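You operate a simulated robot arm through the tools that you are given. There is no shell and no other tool. Be economical: measure what you need, move in short steps, check, and stop when the job is done.

You run a simulated two-armed robot. Do the job below in one go: nothing can be reset, and whatever is moved stays where it is left.

Task
Hold the red grip, slacken the brass screw and let the spring back gently to 0.
Fine: don't let it fly; then tighten the screw and slide the green slider back to 0.

It is judged by the outcome, as a careful person would: the job done as asked, and still so three seconds after it is handed in. It fails if anything else is knocked over, pushed out of place, dropped, spilled or broken.

Robot
Two 6-joint arms with two-finger parallel grippers on one trunk, on a base that drives. Base frame: it is fixed to the floor where the robot stands at the start and does not move with it; the origin is under the middle of the robot, x ahead of it, y to its left, z up. Lengths are in mm, angles in rad, forces in N, time in s.
The left shoulder is at the start at [60, 187, 1147], the right one opposite. With the tool pointing down near the work surface each hand reaches from about 220 to 620 mm from the robot's upright axis, wherever it stands, measured 20 degrees to its own side. Places, roughly: brass screw [400, 0, 900]; green slider [500, -300, 800]; red grip [500, -200, 900]; spring board [500, -100, 800]. Payload 1.57 kg a hand.
Tool frame (each hand has its own): the origin (TCP) lies between the finger pads and is the grasp point; the fingertips stand 30 mm ahead of it; z points along the fingers, y is the line along which they close. Largest opening 110 mm; finger width 24, thickness 12; the body of the gripper, 48 by 112 mm, starts 78 mm behind the TCP.
Orientation is that of the tool frame in the base frame, as a unit quaternion [x, y, z, w]. With the fingers straight down and closing along the base's y, the tool's x points along the base's -x, its y along +y and its z along -z.

Tools
- The arms move only by the tool drive_tool. It takes "left_plan", "right_plan" or both (then of equal length, played together; a hand with none holds still); each is text: rows parted by semicolons, each of 7 numbers parted by spaces: the shift along the base's x, y, z in units of 100 mm (1.0 is 100 mm), then the turn, a rotation vector about the base's x, y, z in units of 180 degrees (1.0 is 180 degrees), then the finger opening in mm, from 0 to 110. In form: dx dy dz ax ay az jaw; .... A call has 1 to 8 rows; each row is the pose to reach, as a shift and turn from the pose commanded when the call began. A call with a number of a shift or a turn outside -1 to 1 is refused whole. Rows are played at 5 a second. More than 50 mm and 0.15 rad between two rows, or a gripper value outside its range, and nothing of the call is played. Where a pose cannot be reached the arm comes as near as it can. A force on the tool above 80 N (or 10 N above the force at the start of the call, whichever is more), or a blocked arm, ends the call early, and 0.2 s more pass. Each finger travels about 153 mm/s and halts on what it meets, pressing with about 42 N; the grip force reading is that of the motor and also rises with nothing between the fingers. The clock runs only during rows and for 0.2 s after the last one: add rows that repeat a pose to give the fingers time. The reply holds the time, the measured pose of the TCP, the force on the tool along the base axes, the opening and the grip force, in the units named above and with some noise, with the torque about the TCP (base axes, N m) and any sound that the robot's microphone picked up, and new pictures: "show" is both (left out), scene, wrist or none (wrist: the cameras of the hands that moved).
- Cameras (640 x 400 px; columns grow to the right, rows downward): "scene" is now at [1.2, -29.7, 1696.9]; the picture's right is [-0.31, -0.95, 0.00], its down [-0.78, 0.26, -0.56] and it looks along [0.53, -0.18, -0.83] (base axes); focal length 277 px, centre (320, 200). "left" rides on the left gripper at [70, -16, -141] in its tool frame; the picture's right is [0.23, 0.97, 0.00], its down [-0.85, 0.20, -0.48] and it looks along [-0.47, 0.11, 0.88] (tool axes); focal length 222 px, centre (320, 200). "right" rides on the right gripper at [70, 16, -141] in its tool frame; the picture's right is [-0.23, 0.97, 0.00], its down [-0.86, -0.20, -0.48] and it looks along [-0.47, -0.11, 0.88] (tool axes); focal length 222 px, centre (320, 200). There is no depth. A picture from a camera that has moved, and an enlarged one, comes with that camera's place and axes in the base frame and with its lens. The place of the scene camera against the robot may be out by one fixed shift of up to 25 mm in any direction.
- raise_lower(by): slides the trunk up (or, below 0, down) by that many mm; the arms and the scene camera ride with it, the base frame stays. It gives what a move gives, with no picture.
- steer(legs): drives the robot by 1 to 6 legs, each [ahead, left, turn to the left] in mm, mm and rad, along the robot's own axes; the way and the turn of a leg run together, so that a leg with both is an arc; at most 1500 mm and 3.142 rad a leg. The arms and the cameras ride along, it lands a little off, and it stops where it bumps. It gives what a move gives, and a new picture of the scene camera.
- head_to(pan, tilt): turns the head with the scene camera to pan (to the left, within 1.501 rad either way) and tilt (down, from -0.506 to 1.204), counted from straight ahead of the robot. It gives what a move gives, and a new picture of the scene camera.
- close_up(camera, box): a new picture of the part [left, top, right, bottom] of that camera's present view, enlarged. No time passes.
- close_job(): hands the job in; it is judged then, once.

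Go step by step. Nothing tells you exact positions but the pictures and the camera data: compare them with the known pose of the tool, close in by small moves and look again before you grip or let go. The budget is 120 turns and 260 pictures, counting those below and the enlarged ones. Unless the task says otherwise, let go and move clear before handing in, and close with one line.

The tools are called after "Request:" as a command line: name --argument value ..., lists and objects as JSON in quotes. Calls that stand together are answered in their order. drive_tool: Moves the arms, as the interface text tells. Its arguments: {"type":"object","properties":{"left_plan":{"type":"string"},"right_plan":{"type":"string"},"show":{"type":"string","enum":["both","scene","wrist","none"]}},"required":[]} The other tools are called the same way: raise_lower (by) slides the trunk up or down; steer (legs) drives the base; head_to (pan, tilt) turns the head that bears the scene camera; close_up (camera, box) takes an enlarged picture of a part of a camera's view; close_job () hands the job in.

At the start:

```text
t: 0.0
left_tcp_pos: [399.9, 73.8, 1210.1]
left_ee_rot: [0.0, 1.0, 0.0, 0.0]
left_contact_force: [-0.2, -0.5, -0.5]
left_ft_torque: [0.0, -0.01, -0.01]
left_opening: 110.1
left_finger_force: 0.1
right_tcp_pos: [360.4, -298.2, 1237.7]
right_ee_rot: [0.0, 1.0, 0.0, 0.0]
right_contact_force: [0.0, 0.7, 0.0]
right_ft_torque: [0.0, -0.02, 0.01]
right_opening: 109.9
right_finger_force: 0.0
trunk travel left (down, up): [-775.0, 215.0]
robot x, y, heading: [-3.0, -3.4, -0.003]
head pan, tilt: [-0.319, 0.974]
```

scene: 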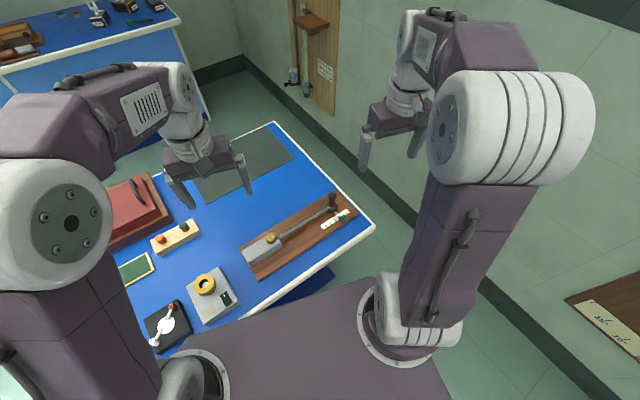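
right: 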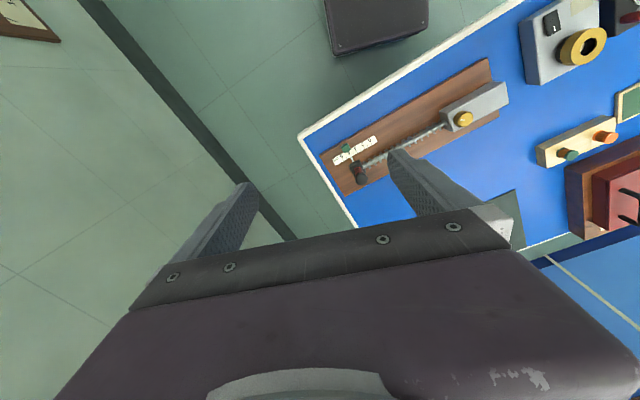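
left: 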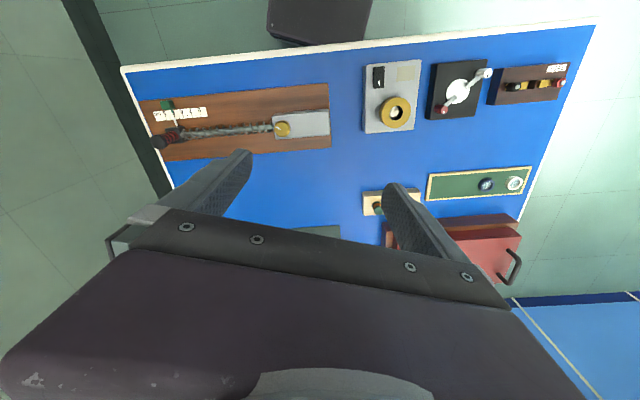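

I see the spring board on the blue table: a metal block with a brass screw, a rod and spring running to a dark/red grip, and a scale with a green slider. I'll enlarge it first.

Request:
close_up --camera "scene" --box '[230, 180, 370, 290]'

Request:
close_up --camera "left" --box '[110, 70, 350, 190]'

Request:
close_up --camera "right" --box '[310, 50, 520, 200]'

```text
3.64 times, centred on (300, 235) of scene
camera zoom: at [1.2, -29.7, 1696.9], right [-0.31, -0.95, 0.0], down [-0.78, 0.26, -0.56], along [0.53, -0.18, -0.83], focal length 1009 px, centre (393, 73)
```

zoom: 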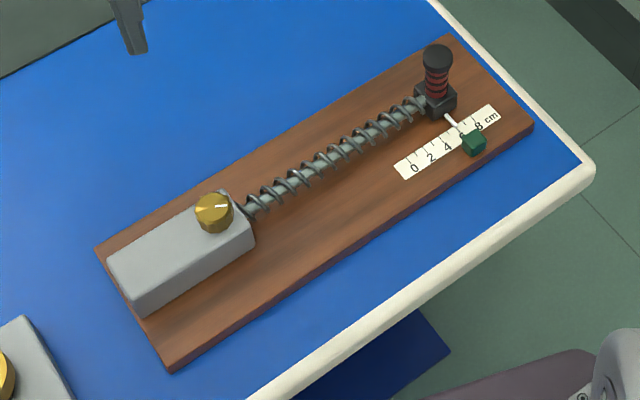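

```text
2.67 times, centred on (230, 130) of left
camera zoom: at [329.2, 57.2, 1350.0], right [-0.23, 0.97, 0.0], down [0.85, 0.2, 0.48], along [0.47, 0.11, -0.88], focal length 592 px, centre (560, 387)
```

zoom: 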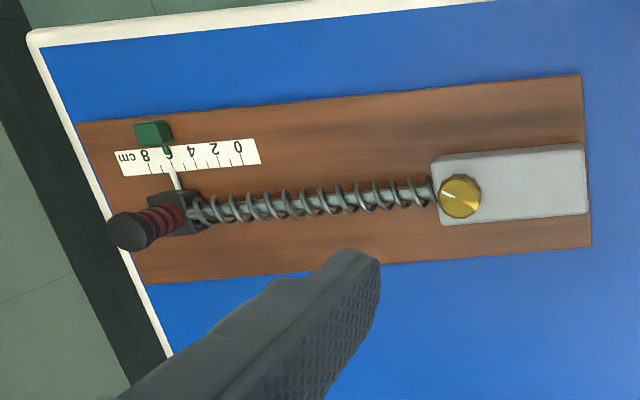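

```text
2.67 times, centred on (415, 125) of right
camera zoom: at [291.4, -282.5, 1378.4], right [0.23, 0.97, 0.0], down [0.86, -0.2, 0.48], along [0.47, -0.11, -0.88], focal length 592 px, centre (67, 400)
```

zoom: 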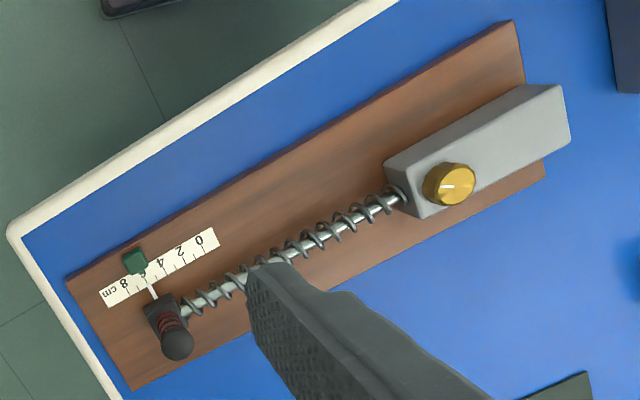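

Triangulating from both wrist cameras puts the grip top near (517, -236, 896), the screw top near (433, 2, 876) and the board top near z 813. The rod runs along about (-0.32, 0.95), and the pointer and slider both read about 6. I'll bring both hands nearer, with the jaws turned to the rod axis.

Request:
drive_tool --right_plan "0.3 0.1 -0.3 0 0 0.03 90; 0.6 0.2 -0.6 0 0 0.06 80; 0.8 0.35 -0.8 0 0 0.09 80; 1.0 0.45 -1.0 0 0 0.104 80" --left_plan "0 0 -0.3 0 0 0 90; 0 0 -0.6 0 0 0 80; 0 0 -0.8 0 0 0 60; 0 0 -1 0 0 0 60" --show "none"

Request:
drive_tool --right_plan "0.15 0 -0.3 0 0 0 80; 0.3 0.1 -0.6 0 0 0 80; 0.55 0.15 -1.0 0 0 0 80" --left_plan "0.1 -0.2 -0.3 0 0 0 60; 0.2 -0.4 -0.6 0 0 0 60; 0.32 -0.7 -0.9 0 0 0 60" --show "both"

```text
t: 1.0
left_tcp_pos: [401.4, 71.6, 1108.3]
left_ee_rot: [0.0, 1.0, -0.002, -0.001]
left_contact_force: [1.0, -0.3, 1.1]
left_ft_torque: [0.01, -0.02, 0.03]
left_opening: 59.8
left_finger_force: 0.0
right_tcp_pos: [460.8, -254.1, 1137.6]
right_ee_rot: [-0.163, 0.987, 0.001, -0.002]
right_contact_force: [-0.4, 0.0, 0.1]
right_ft_torque: [0.0, 0.02, -0.01]
right_opening: 79.9
right_finger_force: 0.1
trunk travel left (down, up): [-775.0, 215.0]
robot x, y, heading: [-2.8, -1.3, 0.0]
head pan, tilt: [-0.319, 0.974]
```

```text
t: 1.8
left_tcp_pos: [432.9, 3.5, 1016.9]
left_ee_rot: [0.001, 1.0, 0.001, 0.0]
left_contact_force: [0.1, -0.5, -0.3]
left_ft_torque: [0.04, 0.02, -0.02]
left_opening: 59.9
left_finger_force: 0.0
right_tcp_pos: [516.8, -240.3, 1037.0]
right_ee_rot: [-0.163, 0.987, 0.001, -0.001]
right_contact_force: [0.3, -0.4, 0.6]
right_ft_torque: [0.02, -0.01, 0.01]
right_opening: 79.9
right_finger_force: 0.0
trunk travel left (down, up): [-775.0, 215.0]
robot x, y, heading: [1.6, 1.0, -0.002]
head pan, tilt: [-0.319, 0.974]
camera scene: at [4.2, -31.3, 1697.0], right [-0.31, -0.95, 0.0], down [-0.79, 0.26, -0.56], along [0.53, -0.18, -0.83], focal length 277 px, centre (320, 200)
camera right: at [446.3, -247.9, 1177.7], right [-0.1, 1.0, 0.0], down [0.87, 0.09, 0.48], along [0.47, 0.05, -0.88], focal length 222 px, centre (320, 200)
camera left: at [362.4, -13.5, 1158.0], right [-0.23, 0.97, 0.0], down [0.86, 0.2, 0.48], along [0.47, 0.11, -0.88], focal length 222 px, centre (320, 200)
```

scene: 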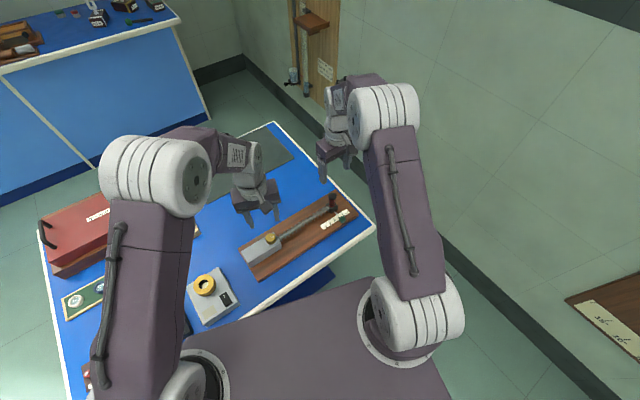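
right: 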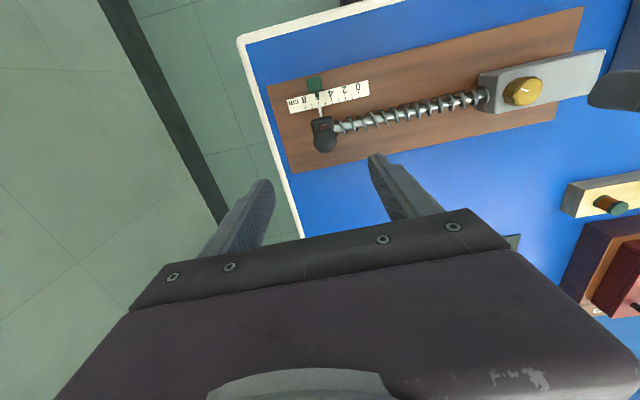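
left: 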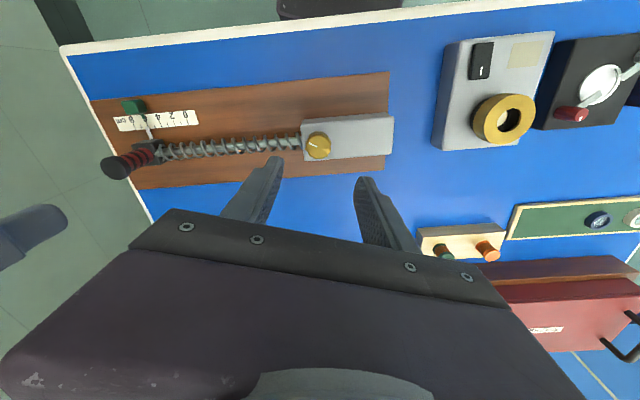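

Both hands are above their targets. I'll enlarge both wrist views to refine the positions.

Request:
close_up --camera "right" --box '[260, 60, 420, 180]'

Request:
close_up --camera "left" --box '[90, 80, 250, 190]'

Request:
close_up --camera "left" --box '[280, 100, 400, 175]'

Request:
close_up --camera "right" --box '[470, 50, 610, 140]'

```text
3.33 times, centred on (340, 120) of right
camera zoom: at [446.3, -247.9, 1177.7], right [-0.1, 1.0, 0.0], down [0.87, 0.09, 0.48], along [0.47, 0.05, -0.88], focal length 740 px, centre (253, 467)
```

zoom: 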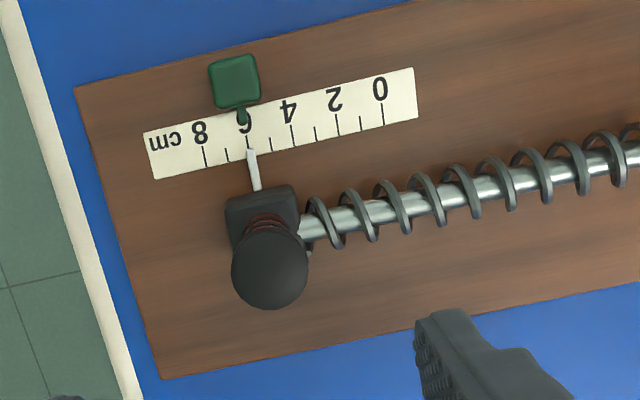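

```text
3.64 times, centred on (170, 135) of left
camera zoom: at [362.4, -13.5, 1158.0], right [-0.23, 0.97, 0.0], down [0.86, 0.2, 0.48], along [0.47, 0.11, -0.88], focal length 808 px, centre (866, 436)
```

zoom: 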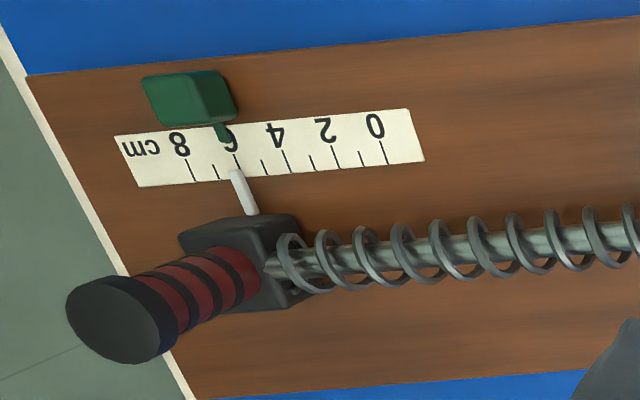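

```text
5.33 times, centred on (340, 138) of left
camera zoom: at [362.4, -13.5, 1158.0], right [-0.23, 0.97, 0.0], down [0.86, 0.2, 0.48], along [0.47, 0.11, -0.88], focal length 1185 px, centre (213, 533)
```

zoom: 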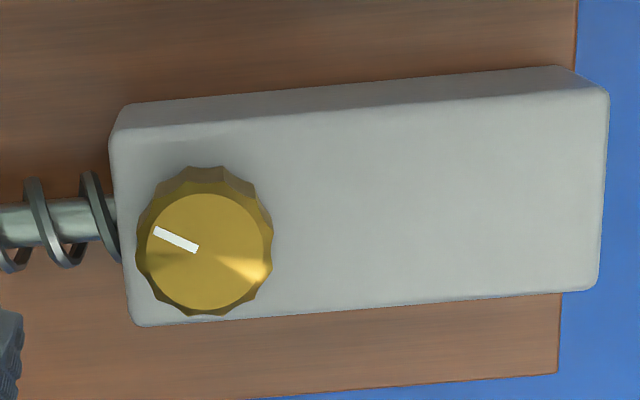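

```text
4.44 times, centred on (540, 95) of right
camera zoom: at [446.3, -247.9, 1177.7], right [-0.1, 1.0, 0.0], down [0.87, 0.09, 0.48], along [0.47, 0.05, -0.88], focal length 987 px, centre (-658, 667)
```

zoom: 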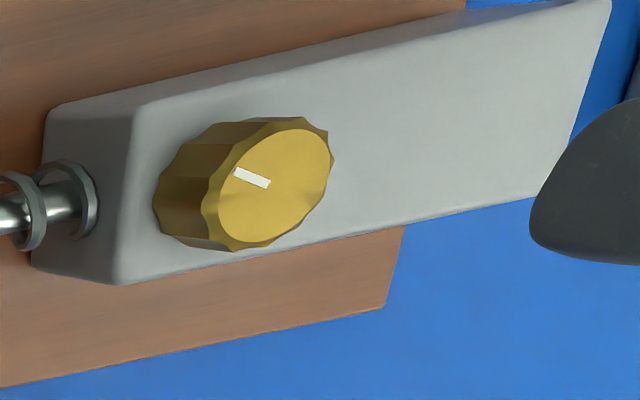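

Refined estimates: grip post near (511, -235) with its top at z 902 and block top about 846. The screw knob is near (435, 2), top about z 885 and roughly 30 mm across. I'll lower both hands above them and look again.

Request:
drive_tool --right_plan "-0.06 0.05 -0.4 0 0 0 70; -0.06 0.05 -0.8 0 0 0 70; -0.06 0.05 -1.0 0 0 0 70" --left_plan "0.02 -0.02 -0.3 0 0 0 60; 0.02 -0.02 -0.5 0 0 0 60; 0.02 -0.02 -0.7 0 0 0 60" --show "both"

```text
t: 2.6
left_tcp_pos: [433.6, 1.3, 949.1]
left_ee_rot: [0.001, 1.0, -0.002, 0.001]
left_contact_force: [-0.2, 0.0, -0.3]
left_ft_torque: [-0.02, 0.0, 0.01]
left_opening: 59.8
left_finger_force: 0.0
right_tcp_pos: [508.3, -232.4, 938.4]
right_ee_rot: [-0.162, 0.987, 0.0, 0.0]
right_contact_force: [-0.2, -0.3, 0.2]
right_ft_torque: [0.01, -0.01, 0.04]
right_opening: 70.0
right_finger_force: 0.0
trunk travel left (down, up): [-775.0, 215.0]
robot x, y, heading: [-2.2, 2.0, 0.002]
head pan, tilt: [-0.319, 0.974]
camera scene: at [1.0, -29.5, 1697.0], right [-0.31, -0.95, 0.0], down [-0.78, 0.26, -0.56], along [0.53, -0.18, -0.83], focal length 277 px, centre (320, 200)
camera right: at [437.1, -241.0, 1079.5], right [-0.1, 1.0, 0.0], down [0.87, 0.09, 0.48], along [0.48, 0.05, -0.88], focal length 222 px, centre (320, 200)
camera left: at [363.4, -14.7, 1089.3], right [-0.23, 0.97, 0.0], down [0.85, 0.2, 0.48], along [0.47, 0.11, -0.88], focal length 222 px, centre (320, 200)
```

scene: 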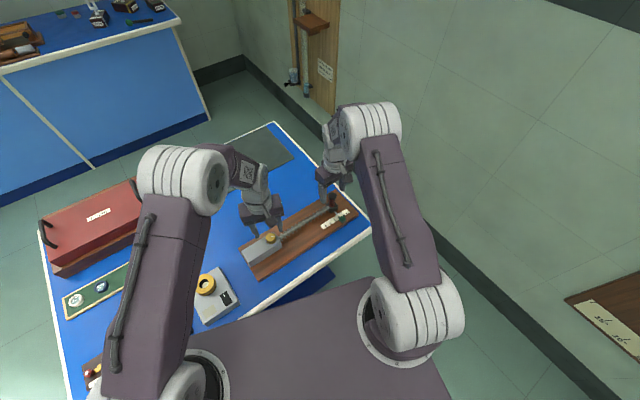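
right: 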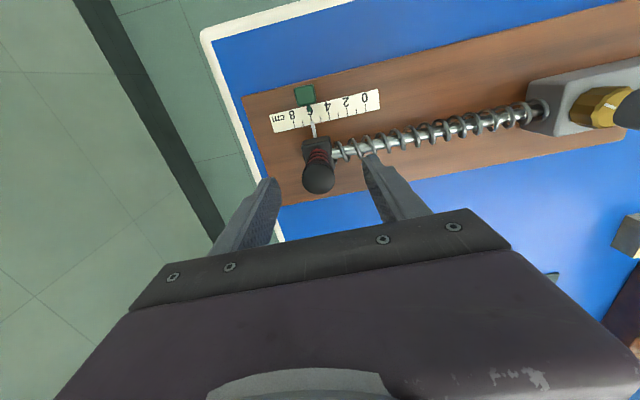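
left: 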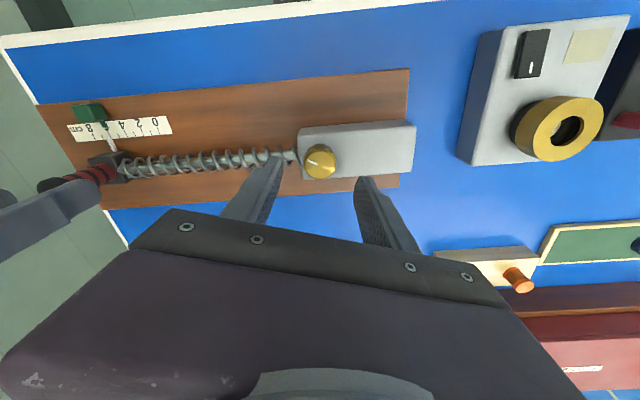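

Projections match both pictures. I'll lower the right hand around the grip, with the tips kept just above its block and the spring.

Request:
drive_tool --right_plan "0.01 -0.01 -0.25 0 0 0 70; 0.01 -0.01 -0.45 0 0 0 70; 0.01 -0.01 -0.55 0 0 0 70; 0.01 -0.01 -0.55 0 0 0 70" --show "wrist"

Request:
close_up --camera "left" --box '[0, 90, 200, 215]'

Request:
close_up --camera "scene" --box '[240, 160, 380, 260]'

```text
t: 3.6
left_tcp_pos: [433.9, 1.5, 949.1]
left_ee_rot: [0.0, 1.0, 0.0, 0.0]
left_contact_force: [0.0, -0.3, 0.3]
left_ft_torque: [-0.03, 0.02, -0.02]
left_opening: 59.9
left_finger_force: 0.0
right_tcp_pos: [510.5, -233.7, 883.1]
right_ee_rot: [-0.162, 0.987, 0.0, 0.0]
right_contact_force: [0.0, 0.9, 0.6]
right_ft_torque: [0.03, 0.0, -0.01]
right_opening: 70.0
right_finger_force: 0.2
trunk travel left (down, up): [-775.0, 215.0]
robot x, y, heading: [-2.6, -1.1, 0.002]
head pan, tilt: [-0.319, 0.974]
camera right: at [439.8, -242.2, 1023.4], right [-0.1, 1.0, 0.0], down [0.87, 0.09, 0.48], along [0.48, 0.05, -0.88], focal length 222 px, centre (320, 200)
```

right: 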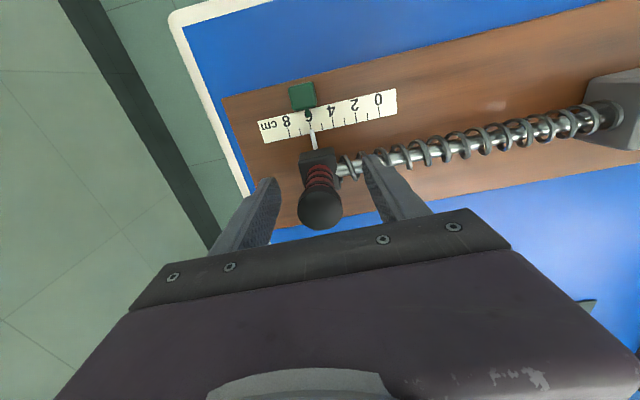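

```text
3.20 times, centred on (100, 152) of left
camera zoom: at [363.5, -14.8, 1089.3], right [-0.23, 0.97, 0.0], down [0.86, 0.2, 0.48], along [0.47, 0.11, -0.88], focal length 711 px, centre (1024, 352)
```

zoom: 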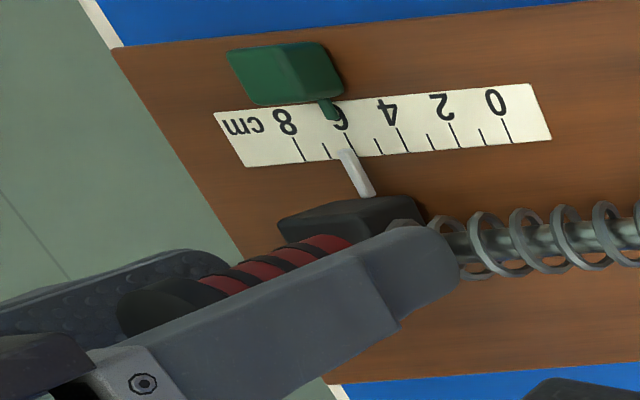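

```text
4.00 times, centred on (310, 210) of scene
camera zoom: at [1.5, -29.8, 1696.9], right [-0.31, -0.95, 0.0], down [-0.78, 0.26, -0.56], along [0.53, -0.18, -0.83], focal length 1110 px, centre (360, 160)
```

zoom: 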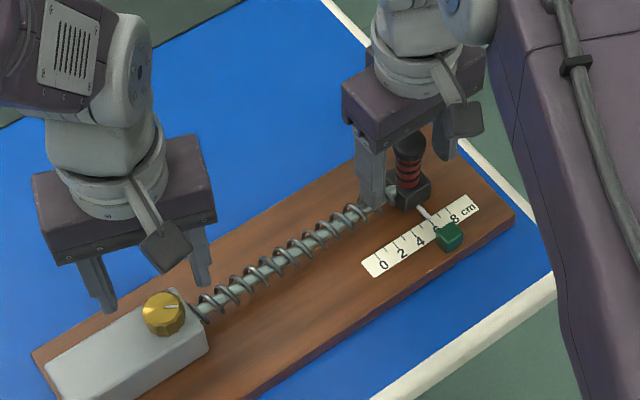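

The grip stands between the right fingers with clear space. I'll close on it.

Request:
drive_tool --right_plan "0 0 0 0 0 0 45; 0 0 0 0 0 0 30; 0 0 0 0 0 0 15; 0 0 0 0 0 0 10" --show "wrist"

Request:
close_up --camera "left" --box '[0, 90, 200, 215]'

```text
t: 4.6
left_tcp_pos: [434.4, 1.3, 948.6]
left_ee_rot: [0.0, 1.0, 0.0, 0.0]
left_contact_force: [-0.5, -0.3, -0.1]
left_ft_torque: [0.02, -0.02, 0.0]
left_opening: 60.1
left_finger_force: 0.0
right_tcp_pos: [512.2, -234.5, 883.4]
right_ee_rot: [-0.163, 0.987, 0.0, 0.0]
right_contact_force: [-0.2, -2.2, -0.5]
right_ft_torque: [-0.01, -0.05, 0.01]
right_opening: 27.6
right_finger_force: 38.8
trunk travel left (down, up): [-775.0, 215.0]
robot x, y, heading: [1.8, -2.5, -0.002]
head pan, tilt: [-0.319, 0.974]
camera right: at [439.7, -242.4, 1023.6], right [-0.1, 1.0, 0.0], down [0.87, 0.09, 0.48], along [0.48, 0.05, -0.88], focal length 222 px, centre (320, 200)
```

right: 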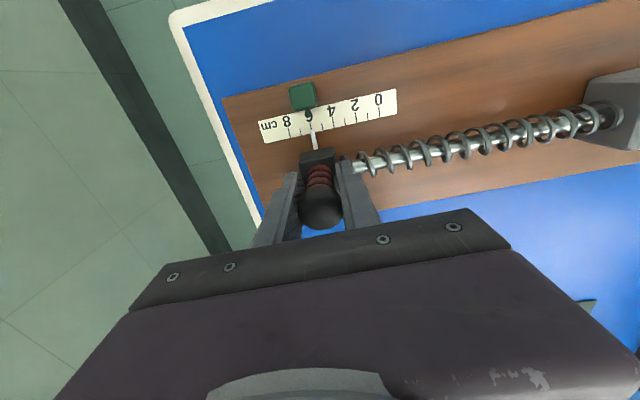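

```text
3.20 times, centred on (100, 152) of left
camera zoom: at [363.5, -15.0, 1089.3], right [-0.23, 0.97, 0.0], down [0.86, 0.2, 0.48], along [0.47, 0.11, -0.88], focal length 711 px, centre (1024, 352)
```

zoom: 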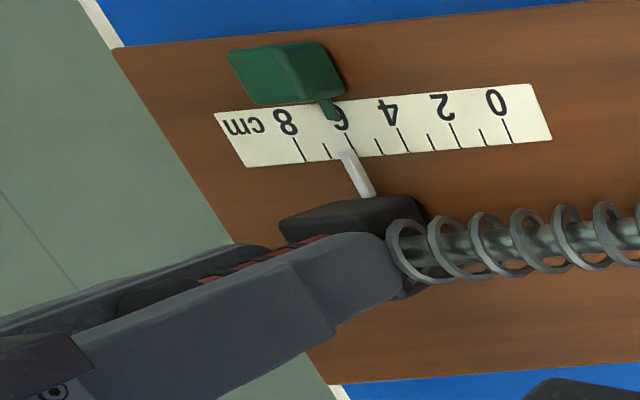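

The right hand holds the grip at 27.6 mm with 39 N. Now I'll lower the left hand onto the screw knob.

Request:
drive_tool --left_plan "0.01 0 -0.2 0 0 0 60; 0.01 0 -0.35 0 0 0 60; 0.01 0 -0.47 0 0 0 60; 0.01 0 -0.47 0 0 0 60" --show "wrist"

Request:
close_up --camera "left" --box '[240, 100, 420, 220]'

Request:
close_up --camera "scene" --box '[220, 180, 320, 260]'

```text
t: 5.6
left_tcp_pos: [434.5, 1.0, 902.3]
left_ee_rot: [0.0, 1.0, 0.0, 0.0]
left_contact_force: [0.3, 0.3, -0.5]
left_ft_torque: [0.04, -0.07, 0.01]
left_opening: 60.1
left_finger_force: 0.1
right_tcp_pos: [511.5, -234.6, 884.2]
right_ee_rot: [-0.162, 0.987, 0.001, -0.001]
right_contact_force: [1.1, -1.8, 0.7]
right_ft_torque: [0.06, -0.06, 0.02]
right_opening: 27.7
right_finger_force: 38.3
trunk travel left (down, up): [-775.0, 215.0]
robot x, y, heading: [1.5, 1.9, 0.002]
head pan, tilt: [-0.319, 0.974]
camera left: at [365.1, -15.1, 1042.2], right [-0.23, 0.97, 0.0], down [0.85, 0.2, 0.48], along [0.47, 0.11, -0.88], focal length 222 px, centre (320, 200)
```

left: 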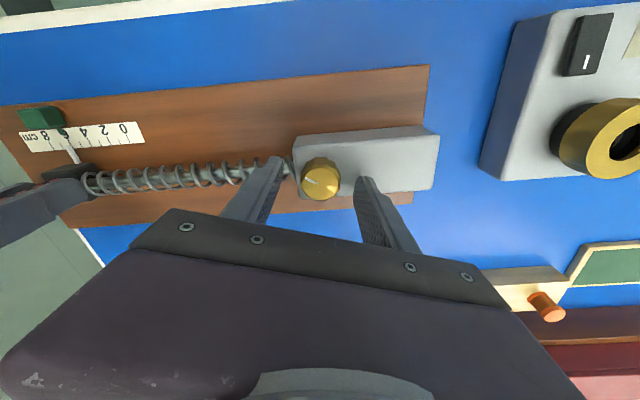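

```text
3.33 times, centred on (330, 160) of left
camera zoom: at [365.1, -15.1, 1042.2], right [-0.23, 0.97, 0.0], down [0.85, 0.2, 0.48], along [0.47, 0.11, -0.88], focal length 740 px, centre (287, 333)
```

zoom: 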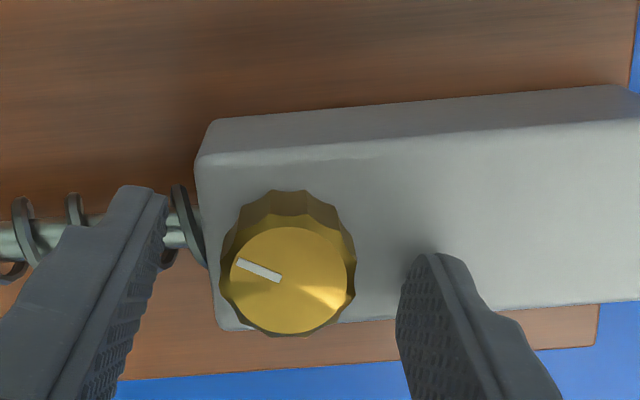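

```text
5.00 times, centred on (270, 220) of scene
camera zoom: at [1.4, -30.1, 1696.9], right [-0.31, -0.95, 0.0], down [-0.78, 0.26, -0.56], along [0.53, -0.18, -0.83], focal length 1387 px, centre (570, 100)
```

zoom: 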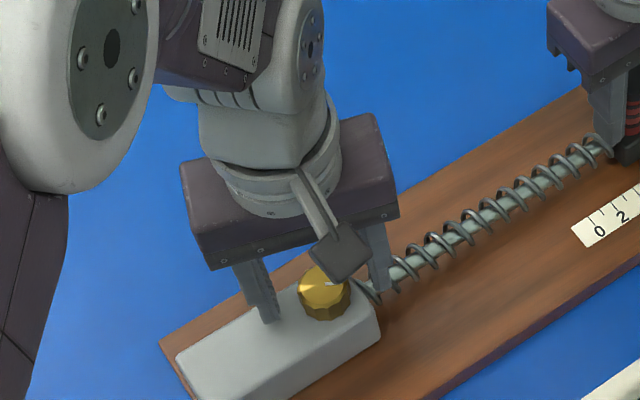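

The knob is centred between the left fingers (block top about 865, knob top about 885). I'll go 3 mm lower and close on it.

Request:
drive_tool --left_plan "0.01 0.01 -0.03 0 0 0 60; 0.01 0.01 -0.03 0 0 0 40; 0.01 0.01 -0.03 0 0 0 25; 0.01 0.01 -0.03 0 0 0 10; 0.01 0.01 -0.03 0 0 0 10" --show "wrist"

```text
t: 6.8
left_tcp_pos: [435.7, 1.7, 898.6]
left_ee_rot: [0.0, 1.0, -0.001, 0.0]
left_contact_force: [0.2, -9.3, -8.2]
left_ft_torque: [-0.1, -0.2, 0.02]
left_opening: 31.6
left_finger_force: 40.0
right_tcp_pos: [510.9, -234.5, 882.7]
right_ee_rot: [-0.162, 0.987, 0.0, 0.0]
right_contact_force: [-0.9, 5.7, 4.1]
right_ft_torque: [-0.09, -0.08, 0.06]
right_opening: 27.8
right_finger_force: 38.0
trunk travel left (down, up): [-775.0, 215.0]
robot x, y, heading: [1.8, -2.4, 0.002]
head pan, tilt: [-0.319, 0.974]
camera left: at [366.2, -14.6, 1039.7], right [-0.23, 0.97, 0.0], down [0.85, 0.2, 0.48], along [0.47, 0.11, -0.88], focal length 222 px, centre (320, 200)
```

left: 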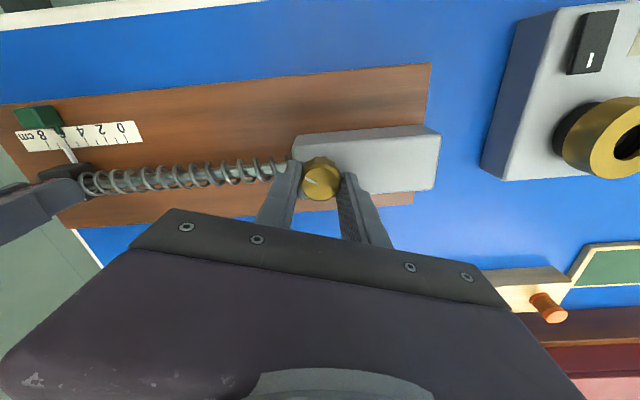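

The knob is gripped. I'll turn it counter-clockwise in small steps while watching the forces on both hands.

Request:
drive_tool --left_plan "0 0 0 0 0 0.04 10; 0 0 0 0 0 0.08 10; 0 0 0 0 0 0.12 10; 0 0 0 0 0 0.16 10" --show "wrist"

```text
t: 7.8
left_tcp_pos: [436.2, 2.3, 899.6]
left_ee_rot: [-0.249, 0.969, 0.0, 0.0]
left_contact_force: [0.4, -8.8, 6.3]
left_ft_torque: [-0.22, 0.77, 0.0]
left_opening: 31.2
left_finger_force: 40.4
right_tcp_pos: [510.1, -234.3, 884.4]
right_ee_rot: [-0.162, 0.987, 0.0, -0.001]
right_contact_force: [2.6, 6.1, -1.0]
right_ft_torque: [-0.09, 0.11, -0.03]
right_opening: 27.7
right_finger_force: 38.1
trunk travel left (down, up): [-775.0, 215.0]
robot x, y, heading: [-1.1, -2.1, 0.004]
head pan, tilt: [-0.319, 0.974]
camera left: at [382.6, -45.9, 1039.7], right [-0.67, 0.74, 0.0], down [0.65, 0.59, 0.48], along [0.36, 0.32, -0.88], focal length 222 px, centre (320, 200)
```

left: 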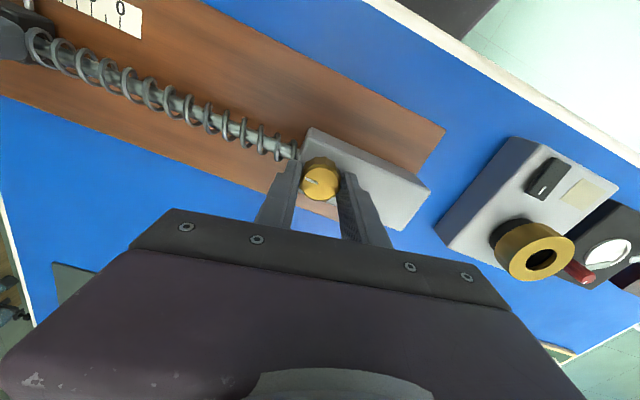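

Request:
close_up --camera "left" --box '[260, 130, 380, 210]'

```text
5.00 times, centred on (320, 170) of left
camera zoom: at [382.6, -45.9, 1039.7], right [-0.67, 0.74, 0.0], down [0.65, 0.59, 0.48], along [0.36, 0.32, -0.88], focal length 1111 px, centre (320, 350)
```

zoom: 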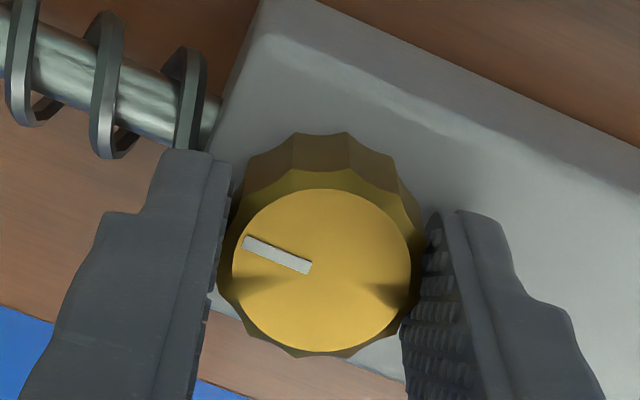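

The mark keeps its angle relative to the fingers, so the knob turned with the hand. I'll continue.

Request:
drive_tool --left_plan "0 0 0 0 0 0.04 10; 0 0 0 0 0 0.08 10; 0 0 0 0 0 0.12 10; 0 0 0 0 0 0.16 10; 0 0 0 0 0 0.2 10" --show "wrist"

Request:
close_up --camera "left" --box '[260, 130, 380, 210]'

```text
t: 9.0
left_tcp_pos: [435.5, 3.2, 898.9]
left_ee_rot: [-0.536, 0.844, -0.001, 0.0]
left_contact_force: [-4.6, -5.9, 21.7]
left_ft_torque: [0.51, -0.24, -0.04]
left_opening: 31.4
left_finger_force: 40.5
right_tcp_pos: [510.5, -235.1, 882.8]
right_ee_rot: [-0.162, 0.987, -0.001, 0.0]
right_contact_force: [8.0, 8.2, -11.0]
right_ft_torque: [-0.26, 0.47, 0.04]
right_opening: 27.8
right_finger_force: 38.2
trunk travel left (down, up): [-775.0, 215.0]
robot x, y, heading: [1.2, -1.9, 0.002]
head pan, tilt: [-0.319, 0.974]
camera left: at [420.3, -67.6, 1039.7], right [-0.98, 0.21, 0.0], down [0.18, 0.86, 0.48], along [0.1, 0.47, -0.88], focal length 222 px, centre (320, 200)
```

left: 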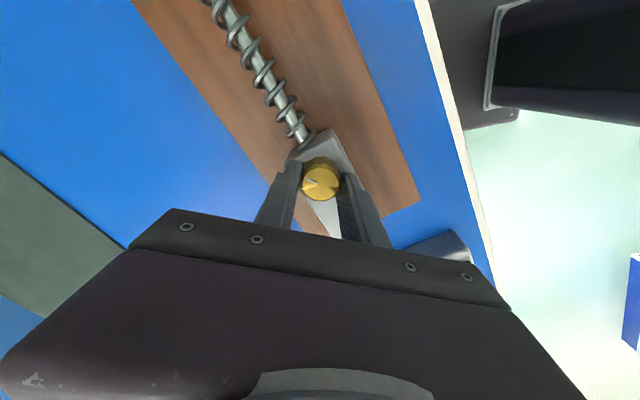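

```text
5.00 times, centred on (320, 170) of left
camera zoom: at [420.3, -67.6, 1039.7], right [-0.98, 0.21, 0.0], down [0.18, 0.86, 0.48], along [0.1, 0.47, -0.88], focal length 1111 px, centre (320, 350)
```

zoom: 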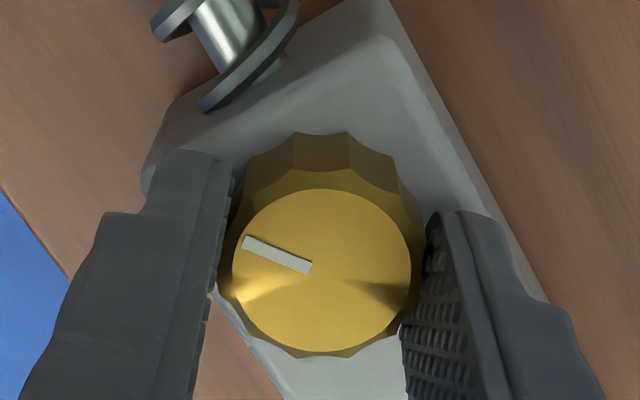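

The knob turned further, now about 1.13 rad, and the left tool is being pushed up, so the screw rises as it slackens. I'll go on turning while rising slightly.

Request:
drive_tool --left_plan "0 0 0.007 0 0 0.02 10; 0 0 0.01 0 0 0.06 10; 0 0 0.013 0 0 0.1 10; 0 0 0.016 0 0 0.14 10; 0 0 0.018 0 0 0.16 10" --show "wrist"

Request:
close_up --camera "left" --box '[260, 130, 380, 210]'

Request:
close_up --camera "scene" --box '[220, 160, 380, 270]'

```text
t: 10.2
left_tcp_pos: [434.4, 2.4, 900.7]
left_ee_rot: [0.729, -0.684, -0.001, 0.001]
left_contact_force: [-2.1, -4.9, -14.8]
left_ft_torque: [0.07, 0.04, -0.02]
left_opening: 30.9
left_finger_force: 18.8
right_tcp_pos: [511.9, -236.5, 883.7]
right_ee_rot: [-0.162, 0.987, -0.001, -0.001]
right_contact_force: [-1.0, 4.7, 6.6]
right_ft_torque: [-0.46, 1.03, -0.11]
right_opening: 27.9
right_finger_force: 38.5
trunk travel left (down, up): [-775.0, 215.0]
robot x, y, heading: [-1.2, -1.1, 0.001]
head pan, tilt: [-0.319, 0.974]
camera left: at [456.0, -65.7, 1041.6], right [-0.96, -0.29, 0.0], down [-0.25, 0.84, 0.48], along [-0.14, 0.46, -0.88], focal length 222 px, centre (320, 200)
```

left: 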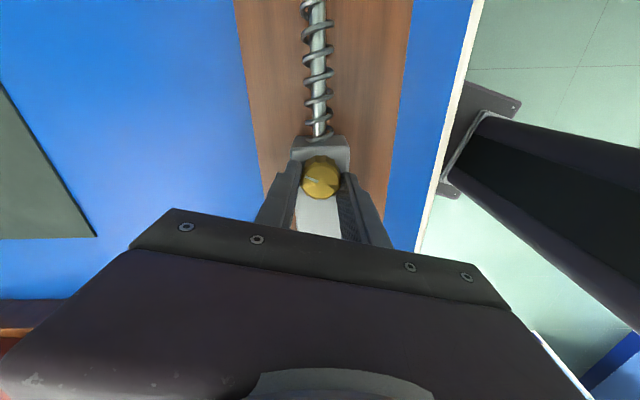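

```text
5.00 times, centred on (320, 170) of left
camera zoom: at [456.0, -65.7, 1041.6], right [-0.96, -0.29, 0.0], down [-0.25, 0.84, 0.48], along [-0.14, 0.46, -0.88], focal length 1111 px, centre (320, 350)
```

zoom: 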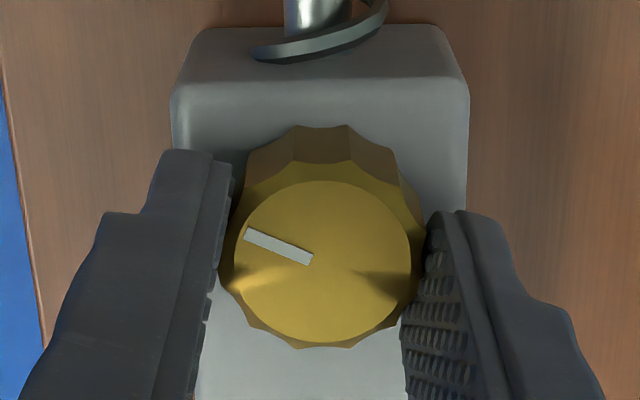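

```text
3.64 times, centred on (300, 215) of scene
camera zoom: at [1.6, -29.4, 1697.0], right [-0.31, -0.95, 0.0], down [-0.78, 0.26, -0.56], along [0.53, -0.18, -0.83], focal length 1009 px, centre (393, 146)
```

zoom: 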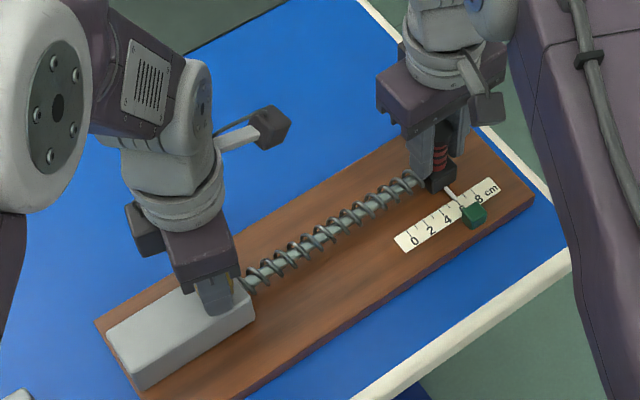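

About 1.6 rad turned with no clear spring load on the right hand yet. I'll keep turning.

Request:
drive_tool --left_plan "0 0 -0.003 0 0 0.04 10; 0 0 -0.003 0 0 0.08 10; 0 0 0 0 0 0.12 10; 0 0 0.003 0 0 0.16 10; 0 0 0.006 0 0 0.2 10" --show "wrist"

Request:
close_up --camera "left" --box '[260, 130, 380, 210]'

Request:
close_up --camera "right" --box '[240, 70, 420, 190]'

```text
t: 11.4
left_tcp_pos: [434.3, 2.6, 900.8]
left_ee_rot: [0.905, -0.425, -0.002, 0.0]
left_contact_force: [-19.0, -4.7, 0.4]
left_ft_torque: [-0.13, 0.0, -0.59]
left_opening: 31.9
left_finger_force: 40.4
right_tcp_pos: [510.7, -234.5, 883.1]
right_ee_rot: [-0.162, 0.987, 0.0, 0.0]
right_contact_force: [7.8, 8.6, -13.5]
right_ft_torque: [-0.33, 0.6, 0.18]
right_opening: 27.7
right_finger_force: 38.3
trunk travel left (down, up): [-775.0, 215.0]
robot x, y, heading: [-4.3, 3.4, 0.0]
head pan, tilt: [-0.319, 0.974]
camera left: at [490.9, -40.7, 1041.5], right [-0.6, -0.8, 0.0], down [-0.7, 0.53, 0.48], along [-0.38, 0.29, -0.88], focal length 222 px, centre (320, 200)
```

left: 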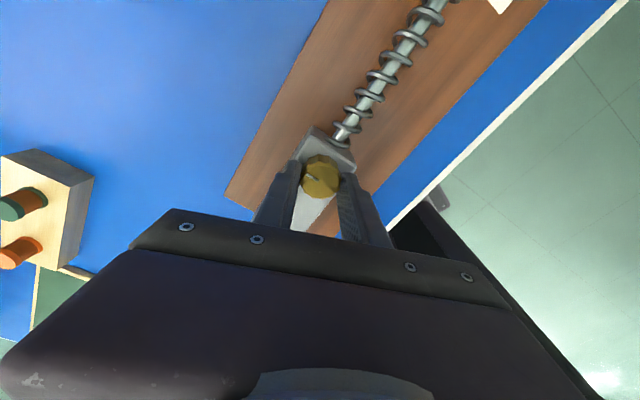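

```text
5.00 times, centred on (320, 170) of left
camera zoom: at [490.9, -40.7, 1041.5], right [-0.6, -0.8, 0.0], down [-0.7, 0.53, 0.48], along [-0.38, 0.29, -0.88], focal length 1111 px, centre (320, 350)
```

zoom: 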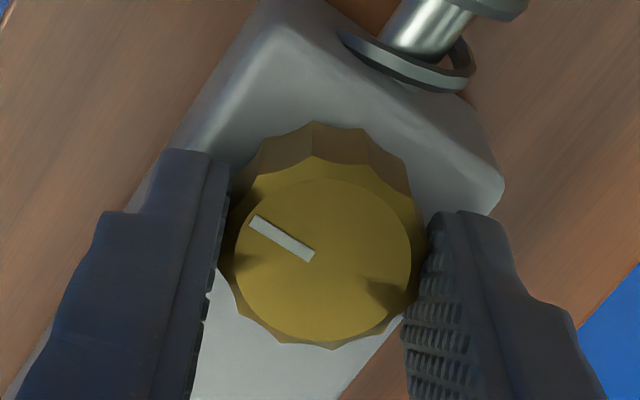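

```text
3.33 times, centred on (330, 130) of right
camera zoom: at [439.4, -241.8, 1023.5], right [-0.1, 1.0, 0.0], down [0.87, 0.09, 0.48], along [0.48, 0.05, -0.88], focal length 740 px, centre (287, 433)
```

zoom: 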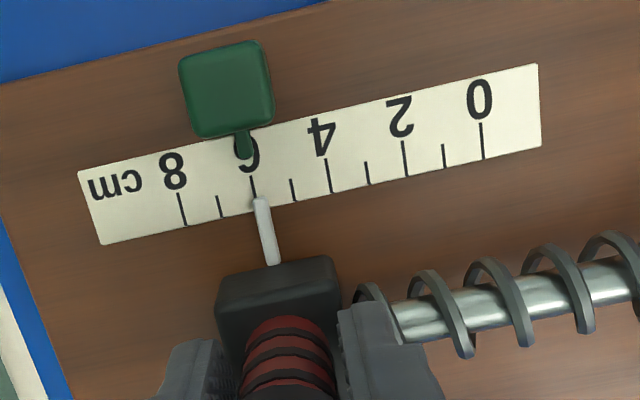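

The knob has come to the end of its travel: it slipped slightly in the fingers, with a torque of 0.59 Nm, after about 2.1 rad. That means the screw is slack, so I'll ease the left fingers open and check the load on the right hand.

Request:
drive_tool --left_plan "0 0 0 0 0 0 36; 0 0 0 0 0 0 50; 0 0 0 0 0 0 50" --show "wrist"

Request:
close_up --camera "right" --box '[240, 70, 420, 190]'

```text
t: 12.2
left_tcp_pos: [435.7, 3.7, 901.6]
left_ee_rot: [0.905, -0.426, 0.0, 0.0]
left_contact_force: [0.5, -0.7, 0.0]
left_ft_torque: [0.04, 0.03, 0.0]
left_opening: 50.1
left_finger_force: 0.1
right_tcp_pos: [510.6, -234.0, 882.5]
right_ee_rot: [-0.162, 0.987, 0.0, -0.001]
right_contact_force: [-2.5, 4.8, -4.0]
right_ft_torque: [-0.17, 0.29, -0.12]
right_opening: 27.5
right_finger_force: 37.9
trunk travel left (down, up): [-775.0, 215.0]
robot x, y, heading: [-1.2, -0.1, 0.004]
head pan, tilt: [-0.319, 0.974]
camera left: at [492.3, -40.5, 1042.2], right [-0.61, -0.8, 0.0], down [-0.7, 0.53, 0.48], along [-0.38, 0.29, -0.88], focal length 222 px, centre (320, 200)
```

left: 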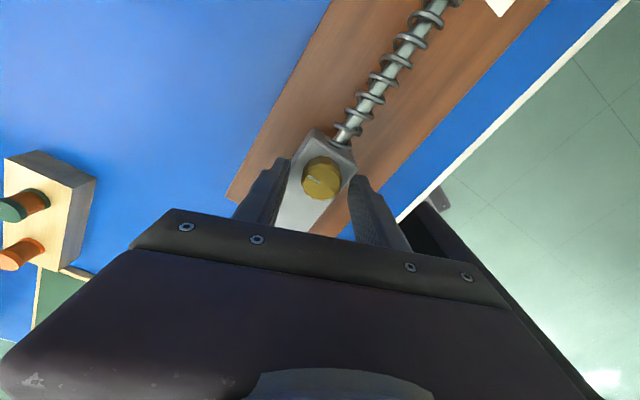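

```text
3.33 times, centred on (330, 130) of right
camera zoom: at [439.6, -241.6, 1023.7], right [-0.1, 1.0, 0.0], down [0.87, 0.09, 0.48], along [0.47, 0.05, -0.88], focal length 740 px, centre (287, 433)
```

zoom: 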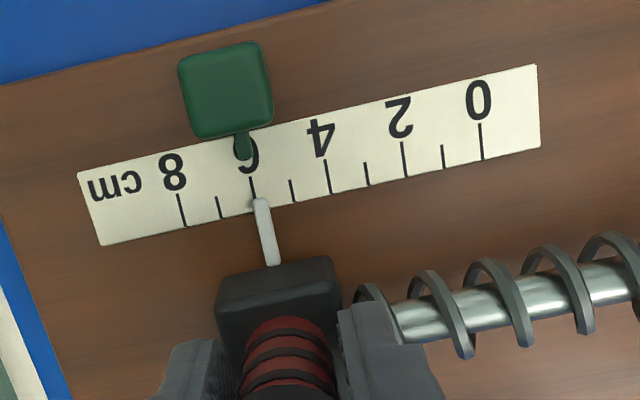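

No load on the left hand now. I'll test with a 6 mm move of the right hand toward 0 along the rod.

Request:
drive_tool --right_plan "-0.006 0.019 0 0 0 0 10; -0.012 0.038 0 0 0 0 10; -0.019 0.057 0 0 0 0 10; -0.019 0.057 0 0 0 0 10" --show "wrist"

Request:
close_up --camera "right" --box '[240, 70, 420, 190]'

```text
t: 13.2
left_tcp_pos: [435.9, 2.5, 901.7]
left_ee_rot: [0.905, -0.426, 0.0, 0.0]
left_contact_force: [-0.8, 0.3, 0.7]
left_ft_torque: [0.0, 0.0, 0.01]
left_opening: 50.0
left_finger_force: 0.1
right_tcp_pos: [509.9, -227.9, 883.6]
right_ee_rot: [-0.163, 0.987, 0.0, -0.001]
right_contact_force: [-4.2, 3.6, -3.8]
right_ft_torque: [-0.17, 0.33, 0.0]
right_opening: 27.7
right_finger_force: 38.6
trunk travel left (down, up): [-775.0, 215.0]
robot x, y, heading: [-3.1, -3.4, 0.004]
head pan, tilt: [-0.319, 0.974]
camera right: at [437.4, -234.9, 1023.7], right [-0.1, 1.0, 0.0], down [0.87, 0.09, 0.48], along [0.47, 0.05, -0.88], focal length 222 px, centre (320, 200)
```

right: 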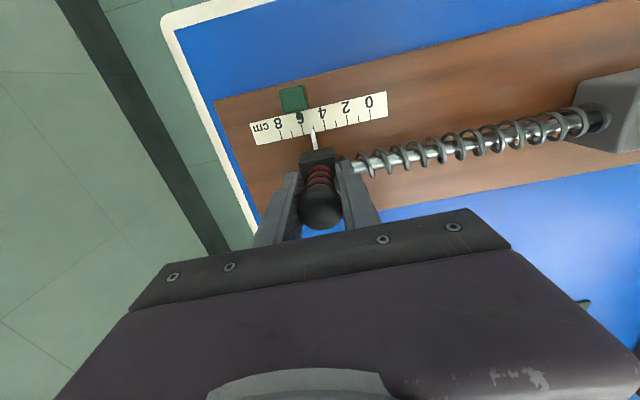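

```text
3.33 times, centred on (330, 130) of right
camera zoom: at [437.4, -234.9, 1023.7], right [-0.1, 1.0, 0.0], down [0.87, 0.09, 0.48], along [0.47, 0.05, -0.88], focal length 740 px, centre (287, 433)
```

zoom: 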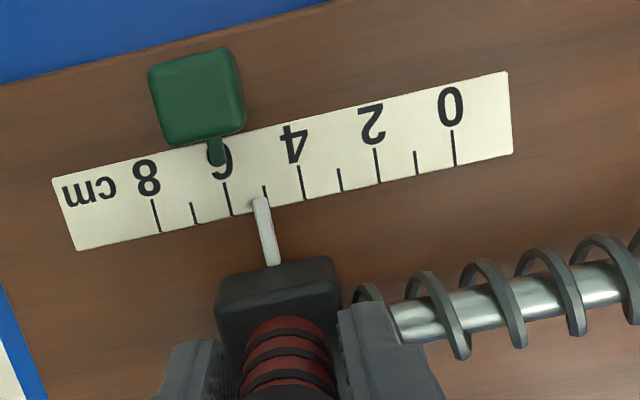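

The grip follows smoothly and the pointer is now at about 5.0. I'll go on gently for 40 mm.

Request:
drive_tool --right_plan "-0.016 0.047 0 0 0 0 10; -0.031 0.095 0 0 0 0 10; -0.047 0.142 0 0 0 0 10; -0.063 0.19 0 0 0 0 10; -0.078 0.237 0 0 0 0 10; -0.094 0.285 0 0 0 0 10; -0.11 0.332 0 0 0 0 10; -0.125 0.38 0 0 0 0 10" --show "both"

Request:
close_up --camera "right" --box '[240, 70, 420, 190]'

```text
t: 15.0
left_tcp_pos: [435.3, 3.4, 902.0]
left_ee_rot: [0.904, -0.426, 0.0, 0.0]
left_contact_force: [0.9, -0.2, -0.4]
left_ft_torque: [0.01, 0.01, -0.01]
left_opening: 50.4
left_finger_force: 0.1
right_tcp_pos: [496.6, -189.9, 883.8]
right_ee_rot: [-0.162, 0.987, -0.001, 0.001]
right_contact_force: [-1.0, 1.5, 5.5]
right_ft_torque: [-0.17, 0.75, -0.01]
right_opening: 27.6
right_finger_force: 37.6
trunk travel left (down, up): [-775.0, 215.0]
robot x, y, heading: [-1.3, -0.6, -0.0]
head pan, tilt: [-0.319, 0.974]
camera scene: at [0.2, -28.1, 1697.0], right [-0.31, -0.95, 0.0], down [-0.78, 0.26, -0.56], along [0.53, -0.18, -0.83], focal length 277 px, centre (320, 200)
camera right: at [424.7, -197.2, 1023.5], right [-0.1, 1.0, 0.0], down [0.87, 0.09, 0.48], along [0.48, 0.05, -0.88], focal length 222 px, centre (320, 200)
```

scene: 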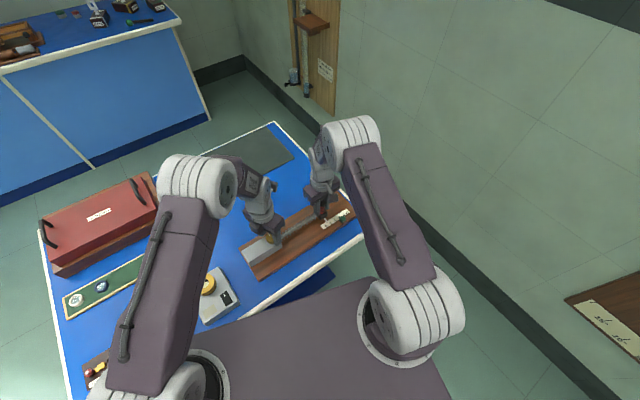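
right: 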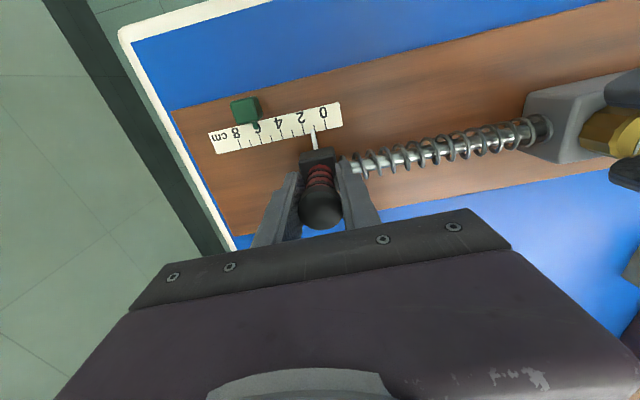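

```text
3.33 times, centred on (330, 130) of right
camera zoom: at [424.7, -197.2, 1023.5], right [-0.1, 1.0, 0.0], down [0.87, 0.09, 0.48], along [0.48, 0.05, -0.88], focal length 740 px, centre (287, 433)
```

zoom: 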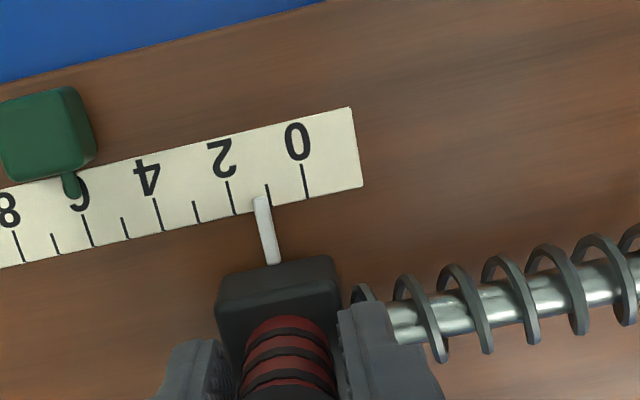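

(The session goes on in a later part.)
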